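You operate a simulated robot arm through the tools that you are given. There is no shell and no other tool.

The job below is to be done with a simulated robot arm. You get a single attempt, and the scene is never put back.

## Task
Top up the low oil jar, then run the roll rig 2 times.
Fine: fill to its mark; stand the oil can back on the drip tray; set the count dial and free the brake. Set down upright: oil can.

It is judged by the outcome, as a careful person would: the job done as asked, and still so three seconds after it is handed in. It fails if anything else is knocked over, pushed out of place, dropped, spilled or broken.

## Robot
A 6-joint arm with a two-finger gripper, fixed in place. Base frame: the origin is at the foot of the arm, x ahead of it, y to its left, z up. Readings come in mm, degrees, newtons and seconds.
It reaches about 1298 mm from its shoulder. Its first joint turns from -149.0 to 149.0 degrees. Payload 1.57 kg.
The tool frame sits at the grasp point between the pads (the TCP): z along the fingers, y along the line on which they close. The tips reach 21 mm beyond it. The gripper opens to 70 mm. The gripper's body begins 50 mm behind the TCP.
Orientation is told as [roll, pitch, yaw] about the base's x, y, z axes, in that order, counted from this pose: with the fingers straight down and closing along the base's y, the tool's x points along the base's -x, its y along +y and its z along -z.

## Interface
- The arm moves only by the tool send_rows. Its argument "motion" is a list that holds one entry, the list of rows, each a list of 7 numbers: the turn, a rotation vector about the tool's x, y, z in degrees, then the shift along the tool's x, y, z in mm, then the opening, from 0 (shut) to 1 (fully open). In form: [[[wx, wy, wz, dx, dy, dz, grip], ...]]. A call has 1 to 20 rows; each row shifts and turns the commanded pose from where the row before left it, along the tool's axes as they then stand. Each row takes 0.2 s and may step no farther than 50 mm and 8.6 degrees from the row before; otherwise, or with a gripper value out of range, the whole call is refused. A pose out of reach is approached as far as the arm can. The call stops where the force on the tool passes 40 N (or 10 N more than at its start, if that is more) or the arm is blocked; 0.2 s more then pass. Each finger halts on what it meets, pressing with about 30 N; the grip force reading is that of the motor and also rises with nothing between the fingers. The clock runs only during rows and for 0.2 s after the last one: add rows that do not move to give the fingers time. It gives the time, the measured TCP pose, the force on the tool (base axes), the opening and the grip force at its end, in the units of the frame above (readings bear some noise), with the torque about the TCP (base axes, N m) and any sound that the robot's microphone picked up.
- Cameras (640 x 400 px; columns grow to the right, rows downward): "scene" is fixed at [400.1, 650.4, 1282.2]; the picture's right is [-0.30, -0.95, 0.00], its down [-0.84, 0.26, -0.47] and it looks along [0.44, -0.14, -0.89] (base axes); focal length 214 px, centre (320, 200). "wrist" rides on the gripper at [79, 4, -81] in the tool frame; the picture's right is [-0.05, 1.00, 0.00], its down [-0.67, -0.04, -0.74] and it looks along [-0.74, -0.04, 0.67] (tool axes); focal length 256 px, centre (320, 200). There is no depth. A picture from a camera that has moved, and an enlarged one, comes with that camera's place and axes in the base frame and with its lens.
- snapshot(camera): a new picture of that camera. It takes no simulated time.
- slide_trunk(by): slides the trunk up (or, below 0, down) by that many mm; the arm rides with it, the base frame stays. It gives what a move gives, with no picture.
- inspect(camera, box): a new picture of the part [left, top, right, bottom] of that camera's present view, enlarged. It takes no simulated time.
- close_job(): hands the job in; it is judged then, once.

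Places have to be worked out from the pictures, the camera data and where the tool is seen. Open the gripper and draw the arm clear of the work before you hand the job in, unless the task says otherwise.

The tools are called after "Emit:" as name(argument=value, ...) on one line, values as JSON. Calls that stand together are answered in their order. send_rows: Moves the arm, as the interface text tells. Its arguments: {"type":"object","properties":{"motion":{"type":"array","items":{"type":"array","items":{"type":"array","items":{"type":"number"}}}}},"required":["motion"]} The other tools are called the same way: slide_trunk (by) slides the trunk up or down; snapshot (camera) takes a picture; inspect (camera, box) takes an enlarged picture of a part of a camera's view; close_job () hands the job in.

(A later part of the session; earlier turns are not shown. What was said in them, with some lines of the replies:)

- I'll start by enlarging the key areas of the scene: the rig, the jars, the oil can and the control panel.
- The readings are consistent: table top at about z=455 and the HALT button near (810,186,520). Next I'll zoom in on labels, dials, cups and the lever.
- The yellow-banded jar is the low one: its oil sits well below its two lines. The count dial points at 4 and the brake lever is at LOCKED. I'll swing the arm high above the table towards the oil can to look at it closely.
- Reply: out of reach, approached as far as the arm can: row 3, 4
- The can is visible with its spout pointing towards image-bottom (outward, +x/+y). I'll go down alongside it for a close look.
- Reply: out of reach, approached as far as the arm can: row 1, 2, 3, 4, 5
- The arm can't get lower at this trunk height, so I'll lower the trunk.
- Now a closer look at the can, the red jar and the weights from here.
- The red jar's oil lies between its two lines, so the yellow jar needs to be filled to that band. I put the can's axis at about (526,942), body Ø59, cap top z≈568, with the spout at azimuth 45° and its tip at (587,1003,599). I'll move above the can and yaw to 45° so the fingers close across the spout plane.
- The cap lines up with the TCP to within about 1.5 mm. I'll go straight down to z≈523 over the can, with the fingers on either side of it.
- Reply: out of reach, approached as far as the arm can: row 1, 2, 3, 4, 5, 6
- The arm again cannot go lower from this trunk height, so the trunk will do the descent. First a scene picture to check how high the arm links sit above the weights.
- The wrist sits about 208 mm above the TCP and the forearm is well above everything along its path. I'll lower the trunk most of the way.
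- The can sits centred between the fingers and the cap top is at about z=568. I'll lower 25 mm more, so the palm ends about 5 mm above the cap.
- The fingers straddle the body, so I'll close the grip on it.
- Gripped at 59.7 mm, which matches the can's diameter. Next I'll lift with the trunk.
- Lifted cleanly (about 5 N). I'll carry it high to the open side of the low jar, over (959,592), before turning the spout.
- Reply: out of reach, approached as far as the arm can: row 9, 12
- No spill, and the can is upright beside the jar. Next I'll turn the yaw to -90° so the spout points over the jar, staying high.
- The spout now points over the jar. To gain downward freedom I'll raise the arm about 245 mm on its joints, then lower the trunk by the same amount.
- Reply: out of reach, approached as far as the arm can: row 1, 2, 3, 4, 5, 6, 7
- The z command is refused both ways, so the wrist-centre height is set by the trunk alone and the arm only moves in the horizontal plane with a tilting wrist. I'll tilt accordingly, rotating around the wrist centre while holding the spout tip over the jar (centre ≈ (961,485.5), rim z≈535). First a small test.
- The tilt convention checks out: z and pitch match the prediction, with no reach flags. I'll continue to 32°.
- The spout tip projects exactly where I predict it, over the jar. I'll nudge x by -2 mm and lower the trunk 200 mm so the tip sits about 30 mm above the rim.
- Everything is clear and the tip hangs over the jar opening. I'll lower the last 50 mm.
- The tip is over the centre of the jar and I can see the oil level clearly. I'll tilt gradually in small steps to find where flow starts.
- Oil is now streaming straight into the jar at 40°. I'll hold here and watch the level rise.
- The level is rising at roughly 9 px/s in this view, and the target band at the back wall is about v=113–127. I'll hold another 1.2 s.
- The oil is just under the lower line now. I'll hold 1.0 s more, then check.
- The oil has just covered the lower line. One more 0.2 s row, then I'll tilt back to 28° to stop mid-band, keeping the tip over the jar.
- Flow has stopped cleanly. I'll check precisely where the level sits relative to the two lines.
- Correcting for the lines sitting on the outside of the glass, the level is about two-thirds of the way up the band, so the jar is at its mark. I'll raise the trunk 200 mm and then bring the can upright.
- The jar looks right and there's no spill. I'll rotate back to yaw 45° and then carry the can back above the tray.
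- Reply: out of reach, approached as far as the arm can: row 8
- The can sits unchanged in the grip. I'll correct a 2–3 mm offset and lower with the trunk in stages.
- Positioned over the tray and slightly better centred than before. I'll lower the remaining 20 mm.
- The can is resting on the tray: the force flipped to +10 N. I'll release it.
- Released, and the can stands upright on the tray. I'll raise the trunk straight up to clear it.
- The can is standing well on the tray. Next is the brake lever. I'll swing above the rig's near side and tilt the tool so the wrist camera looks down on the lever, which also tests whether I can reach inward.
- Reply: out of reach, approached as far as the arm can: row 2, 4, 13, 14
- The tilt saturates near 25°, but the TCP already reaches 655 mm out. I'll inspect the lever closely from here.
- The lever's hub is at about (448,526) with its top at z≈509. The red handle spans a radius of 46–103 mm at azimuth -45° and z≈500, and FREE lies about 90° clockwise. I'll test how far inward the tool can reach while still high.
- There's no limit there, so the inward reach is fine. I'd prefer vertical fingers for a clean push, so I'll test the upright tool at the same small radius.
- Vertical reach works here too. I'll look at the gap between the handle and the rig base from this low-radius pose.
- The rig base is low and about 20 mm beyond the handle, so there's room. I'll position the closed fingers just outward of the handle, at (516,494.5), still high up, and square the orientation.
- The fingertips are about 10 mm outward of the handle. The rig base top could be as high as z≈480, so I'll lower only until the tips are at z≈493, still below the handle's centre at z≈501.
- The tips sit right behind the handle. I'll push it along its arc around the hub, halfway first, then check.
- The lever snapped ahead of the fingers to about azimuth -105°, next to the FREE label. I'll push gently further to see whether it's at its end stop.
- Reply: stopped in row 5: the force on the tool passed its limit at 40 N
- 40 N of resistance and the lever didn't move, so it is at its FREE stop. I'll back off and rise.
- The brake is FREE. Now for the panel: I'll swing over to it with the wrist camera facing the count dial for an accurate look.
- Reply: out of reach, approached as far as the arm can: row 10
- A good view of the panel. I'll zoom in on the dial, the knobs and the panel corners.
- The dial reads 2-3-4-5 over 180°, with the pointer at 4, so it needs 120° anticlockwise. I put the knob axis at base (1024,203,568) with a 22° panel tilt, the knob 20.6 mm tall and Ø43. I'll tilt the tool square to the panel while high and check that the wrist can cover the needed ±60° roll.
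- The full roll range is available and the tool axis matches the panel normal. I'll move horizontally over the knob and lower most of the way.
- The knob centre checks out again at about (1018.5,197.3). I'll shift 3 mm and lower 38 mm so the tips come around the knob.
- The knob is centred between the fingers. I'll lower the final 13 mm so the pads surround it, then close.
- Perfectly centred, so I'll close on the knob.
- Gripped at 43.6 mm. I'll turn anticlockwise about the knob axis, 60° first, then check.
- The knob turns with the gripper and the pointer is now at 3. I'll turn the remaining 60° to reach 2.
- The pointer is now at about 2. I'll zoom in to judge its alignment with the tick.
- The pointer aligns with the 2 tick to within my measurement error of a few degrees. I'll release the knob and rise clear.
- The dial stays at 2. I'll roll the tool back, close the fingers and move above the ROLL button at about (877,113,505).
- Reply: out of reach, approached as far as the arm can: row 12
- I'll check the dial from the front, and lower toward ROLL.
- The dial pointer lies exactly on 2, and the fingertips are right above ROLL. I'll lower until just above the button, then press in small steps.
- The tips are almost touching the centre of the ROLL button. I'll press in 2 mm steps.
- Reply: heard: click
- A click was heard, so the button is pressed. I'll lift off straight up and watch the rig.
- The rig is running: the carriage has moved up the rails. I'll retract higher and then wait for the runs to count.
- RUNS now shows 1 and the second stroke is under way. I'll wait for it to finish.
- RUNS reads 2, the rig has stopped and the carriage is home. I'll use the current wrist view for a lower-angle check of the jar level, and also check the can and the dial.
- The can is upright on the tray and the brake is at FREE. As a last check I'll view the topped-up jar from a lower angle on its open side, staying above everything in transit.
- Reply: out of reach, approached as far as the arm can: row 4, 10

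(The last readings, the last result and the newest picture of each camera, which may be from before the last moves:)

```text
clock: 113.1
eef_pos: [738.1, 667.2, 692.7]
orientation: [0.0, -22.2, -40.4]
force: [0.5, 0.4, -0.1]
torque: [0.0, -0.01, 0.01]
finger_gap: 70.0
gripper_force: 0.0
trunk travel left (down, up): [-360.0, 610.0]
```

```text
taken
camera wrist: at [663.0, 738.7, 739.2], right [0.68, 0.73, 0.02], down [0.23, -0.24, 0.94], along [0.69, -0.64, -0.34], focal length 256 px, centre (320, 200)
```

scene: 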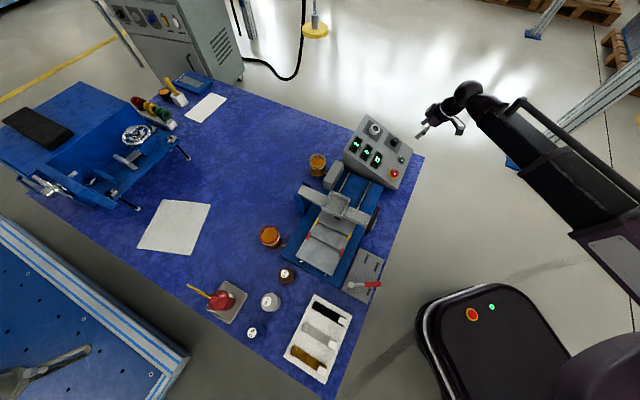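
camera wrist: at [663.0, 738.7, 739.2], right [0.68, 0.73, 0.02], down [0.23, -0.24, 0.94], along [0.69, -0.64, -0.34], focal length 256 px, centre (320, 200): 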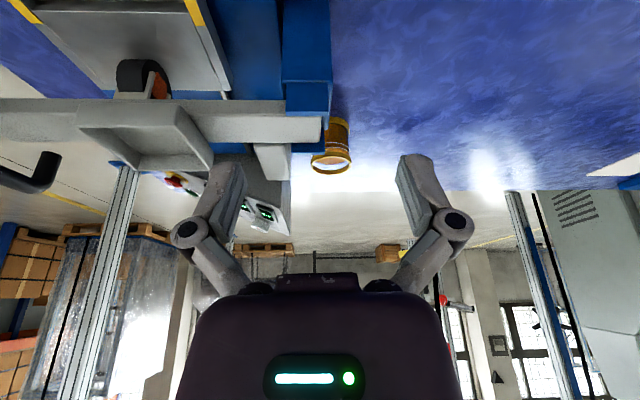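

Emit:
inspect(camera="wrist", box=[305, 110, 361, 180])

Emit:
inspect(camera="wrist", box=[313, 135, 353, 160])

```text
5.71 times, centred on (333, 145) of wrist
camera zoom: at [663.0, 738.7, 739.2], right [0.68, 0.73, 0.02], down [0.23, -0.24, 0.94], along [0.69, -0.64, -0.34], focal length 1463 px, centre (246, 514)
```

zoom: 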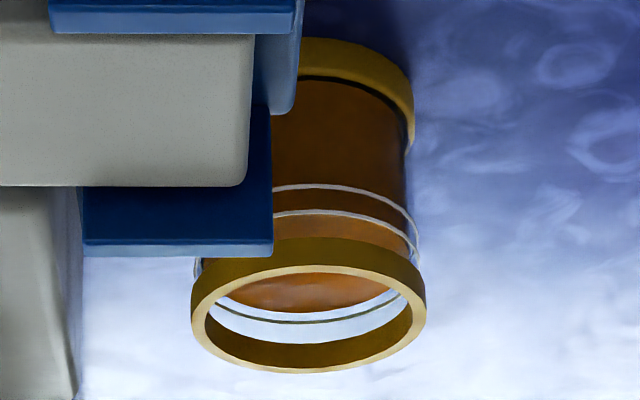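

```text
16.00 times, centred on (333, 148) of wrist
camera zoom: at [663.0, 738.7, 739.2], right [0.68, 0.73, 0.02], down [0.23, -0.24, 0.94], along [0.69, -0.64, -0.34], focal length 4096 px, centre (112, 1040)
```

zoom: 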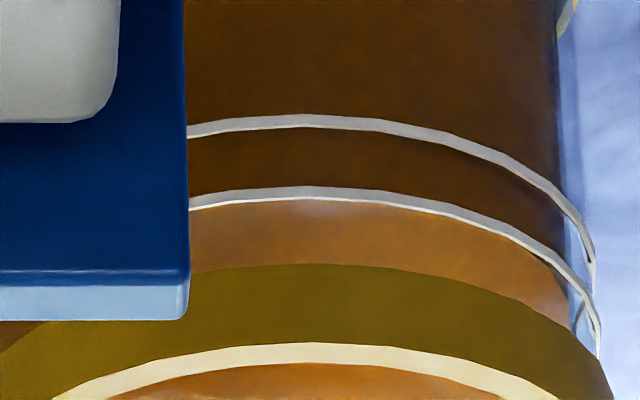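

Even from this lower angle the oil surface lies between the two lines, and nothing has been spilled. I'll raise and retract the arm clear of the table.

Emit:
slide_trunk(by=230)

Emit:
send_rows(motion=[[[0, 0, 0, 1.2, -44.7, -0.5, 1], [0, 0, 0, 1.2, -44.7, -0.5, 1], [0, 0, 0, 1.2, -44.7, -0.5, 1], [0, 0, 0, 1.2, -44.7, -0.5, 1], [0, 0, 0, 1.2, -44.7, -0.5, 1], [0, 0, 0, 1.2, -44.7, -0.5, 1], [0, 0, 0, 1.2, -44.7, -0.5, 1], [0, 0, 0, 1.2, -44.7, -0.5, 1], [0, 0, 0, 0, 0, 0, 1]]])

Emit:
snapshot(camera="scene")

Emit:
inspect(camera="scene", box=[180, 110, 420, 330])

```text
clock: 115.5
eef_pos: [738.2, 668.4, 922.7]
orientation: [0.0, -22.3, -40.2]
force: [0.6, 0.1, 1.5]
torque: [-0.04, 0.0, 0.02]
finger_gap: 70.1
gripper_force: 0.1
trunk travel left (down, up): [-590.0, 380.0]
```

```text
clock: 117.5
eef_pos: [499.4, 402.6, 923.2]
orientation: [-0.1, -22.2, -40.3]
force: [0.3, -0.5, 0.4]
torque: [-0.07, 0.02, 0.02]
finger_gap: 70.0
gripper_force: 0.1
out of reach, approached as far as the arm can: row 2
trunk travel left (down, up): [-590.0, 380.0]
```

```text
taken
```

scene: 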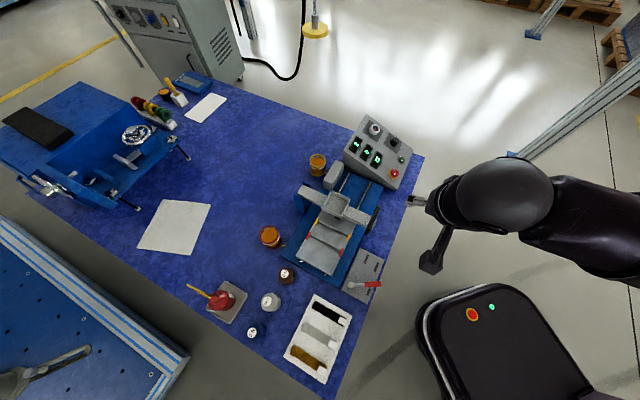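

```text
1.82 times, centred on (300, 220) of scene
camera zoom: at [400.1, 650.4, 1282.2], right [-0.3, -0.95, 0.0], down [-0.84, 0.26, -0.47], along [0.44, -0.14, -0.89], focal length 390 px, centre (356, 164)
```

zoom: 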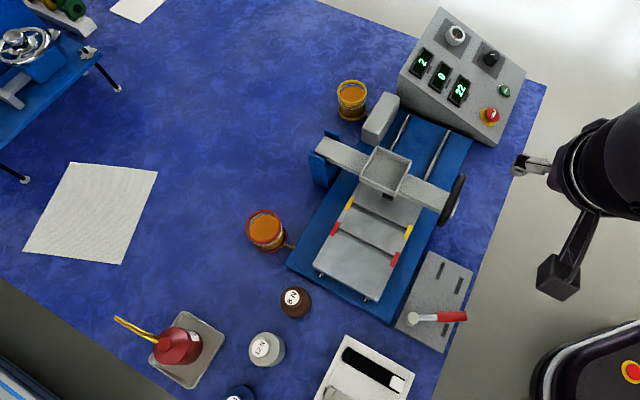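

The jar is filled to its mark and the can stands upright on the drip tray. The dial is at 2, the brake is free and RUNS reads 2 with the rig stopped. The gripper is open and the arm is clear, so I'm handing the job in.

Emit:
close_job()

```text
The job is handed in.
```

The job is done and handed in: the low oil jar is topped up to its mark and the roll rig has run twice.

- **Oil jar:** The yellow-banded jar was the low one. Its oil now sits between the two white lines, roughly two-thirds of the way up the band, judged from two camera angles.
- **Oil can:** It stands upright on the drip tray, about 3 mm from where it started.
- **Brake:** The lever is against its stop at FREE.
- **Count dial:** I turned it from 4 to 2, and the pointer lines up with the 2 mark.
- **Roll rig:** I pressed ROLL once. The RUNS display counted to 2, then the rig stopped with its carriage back at the start.

I saw no spills, and nothing else looked moved or knocked over in the last pictures. The gripper is open and the arm is drawn back from the work.
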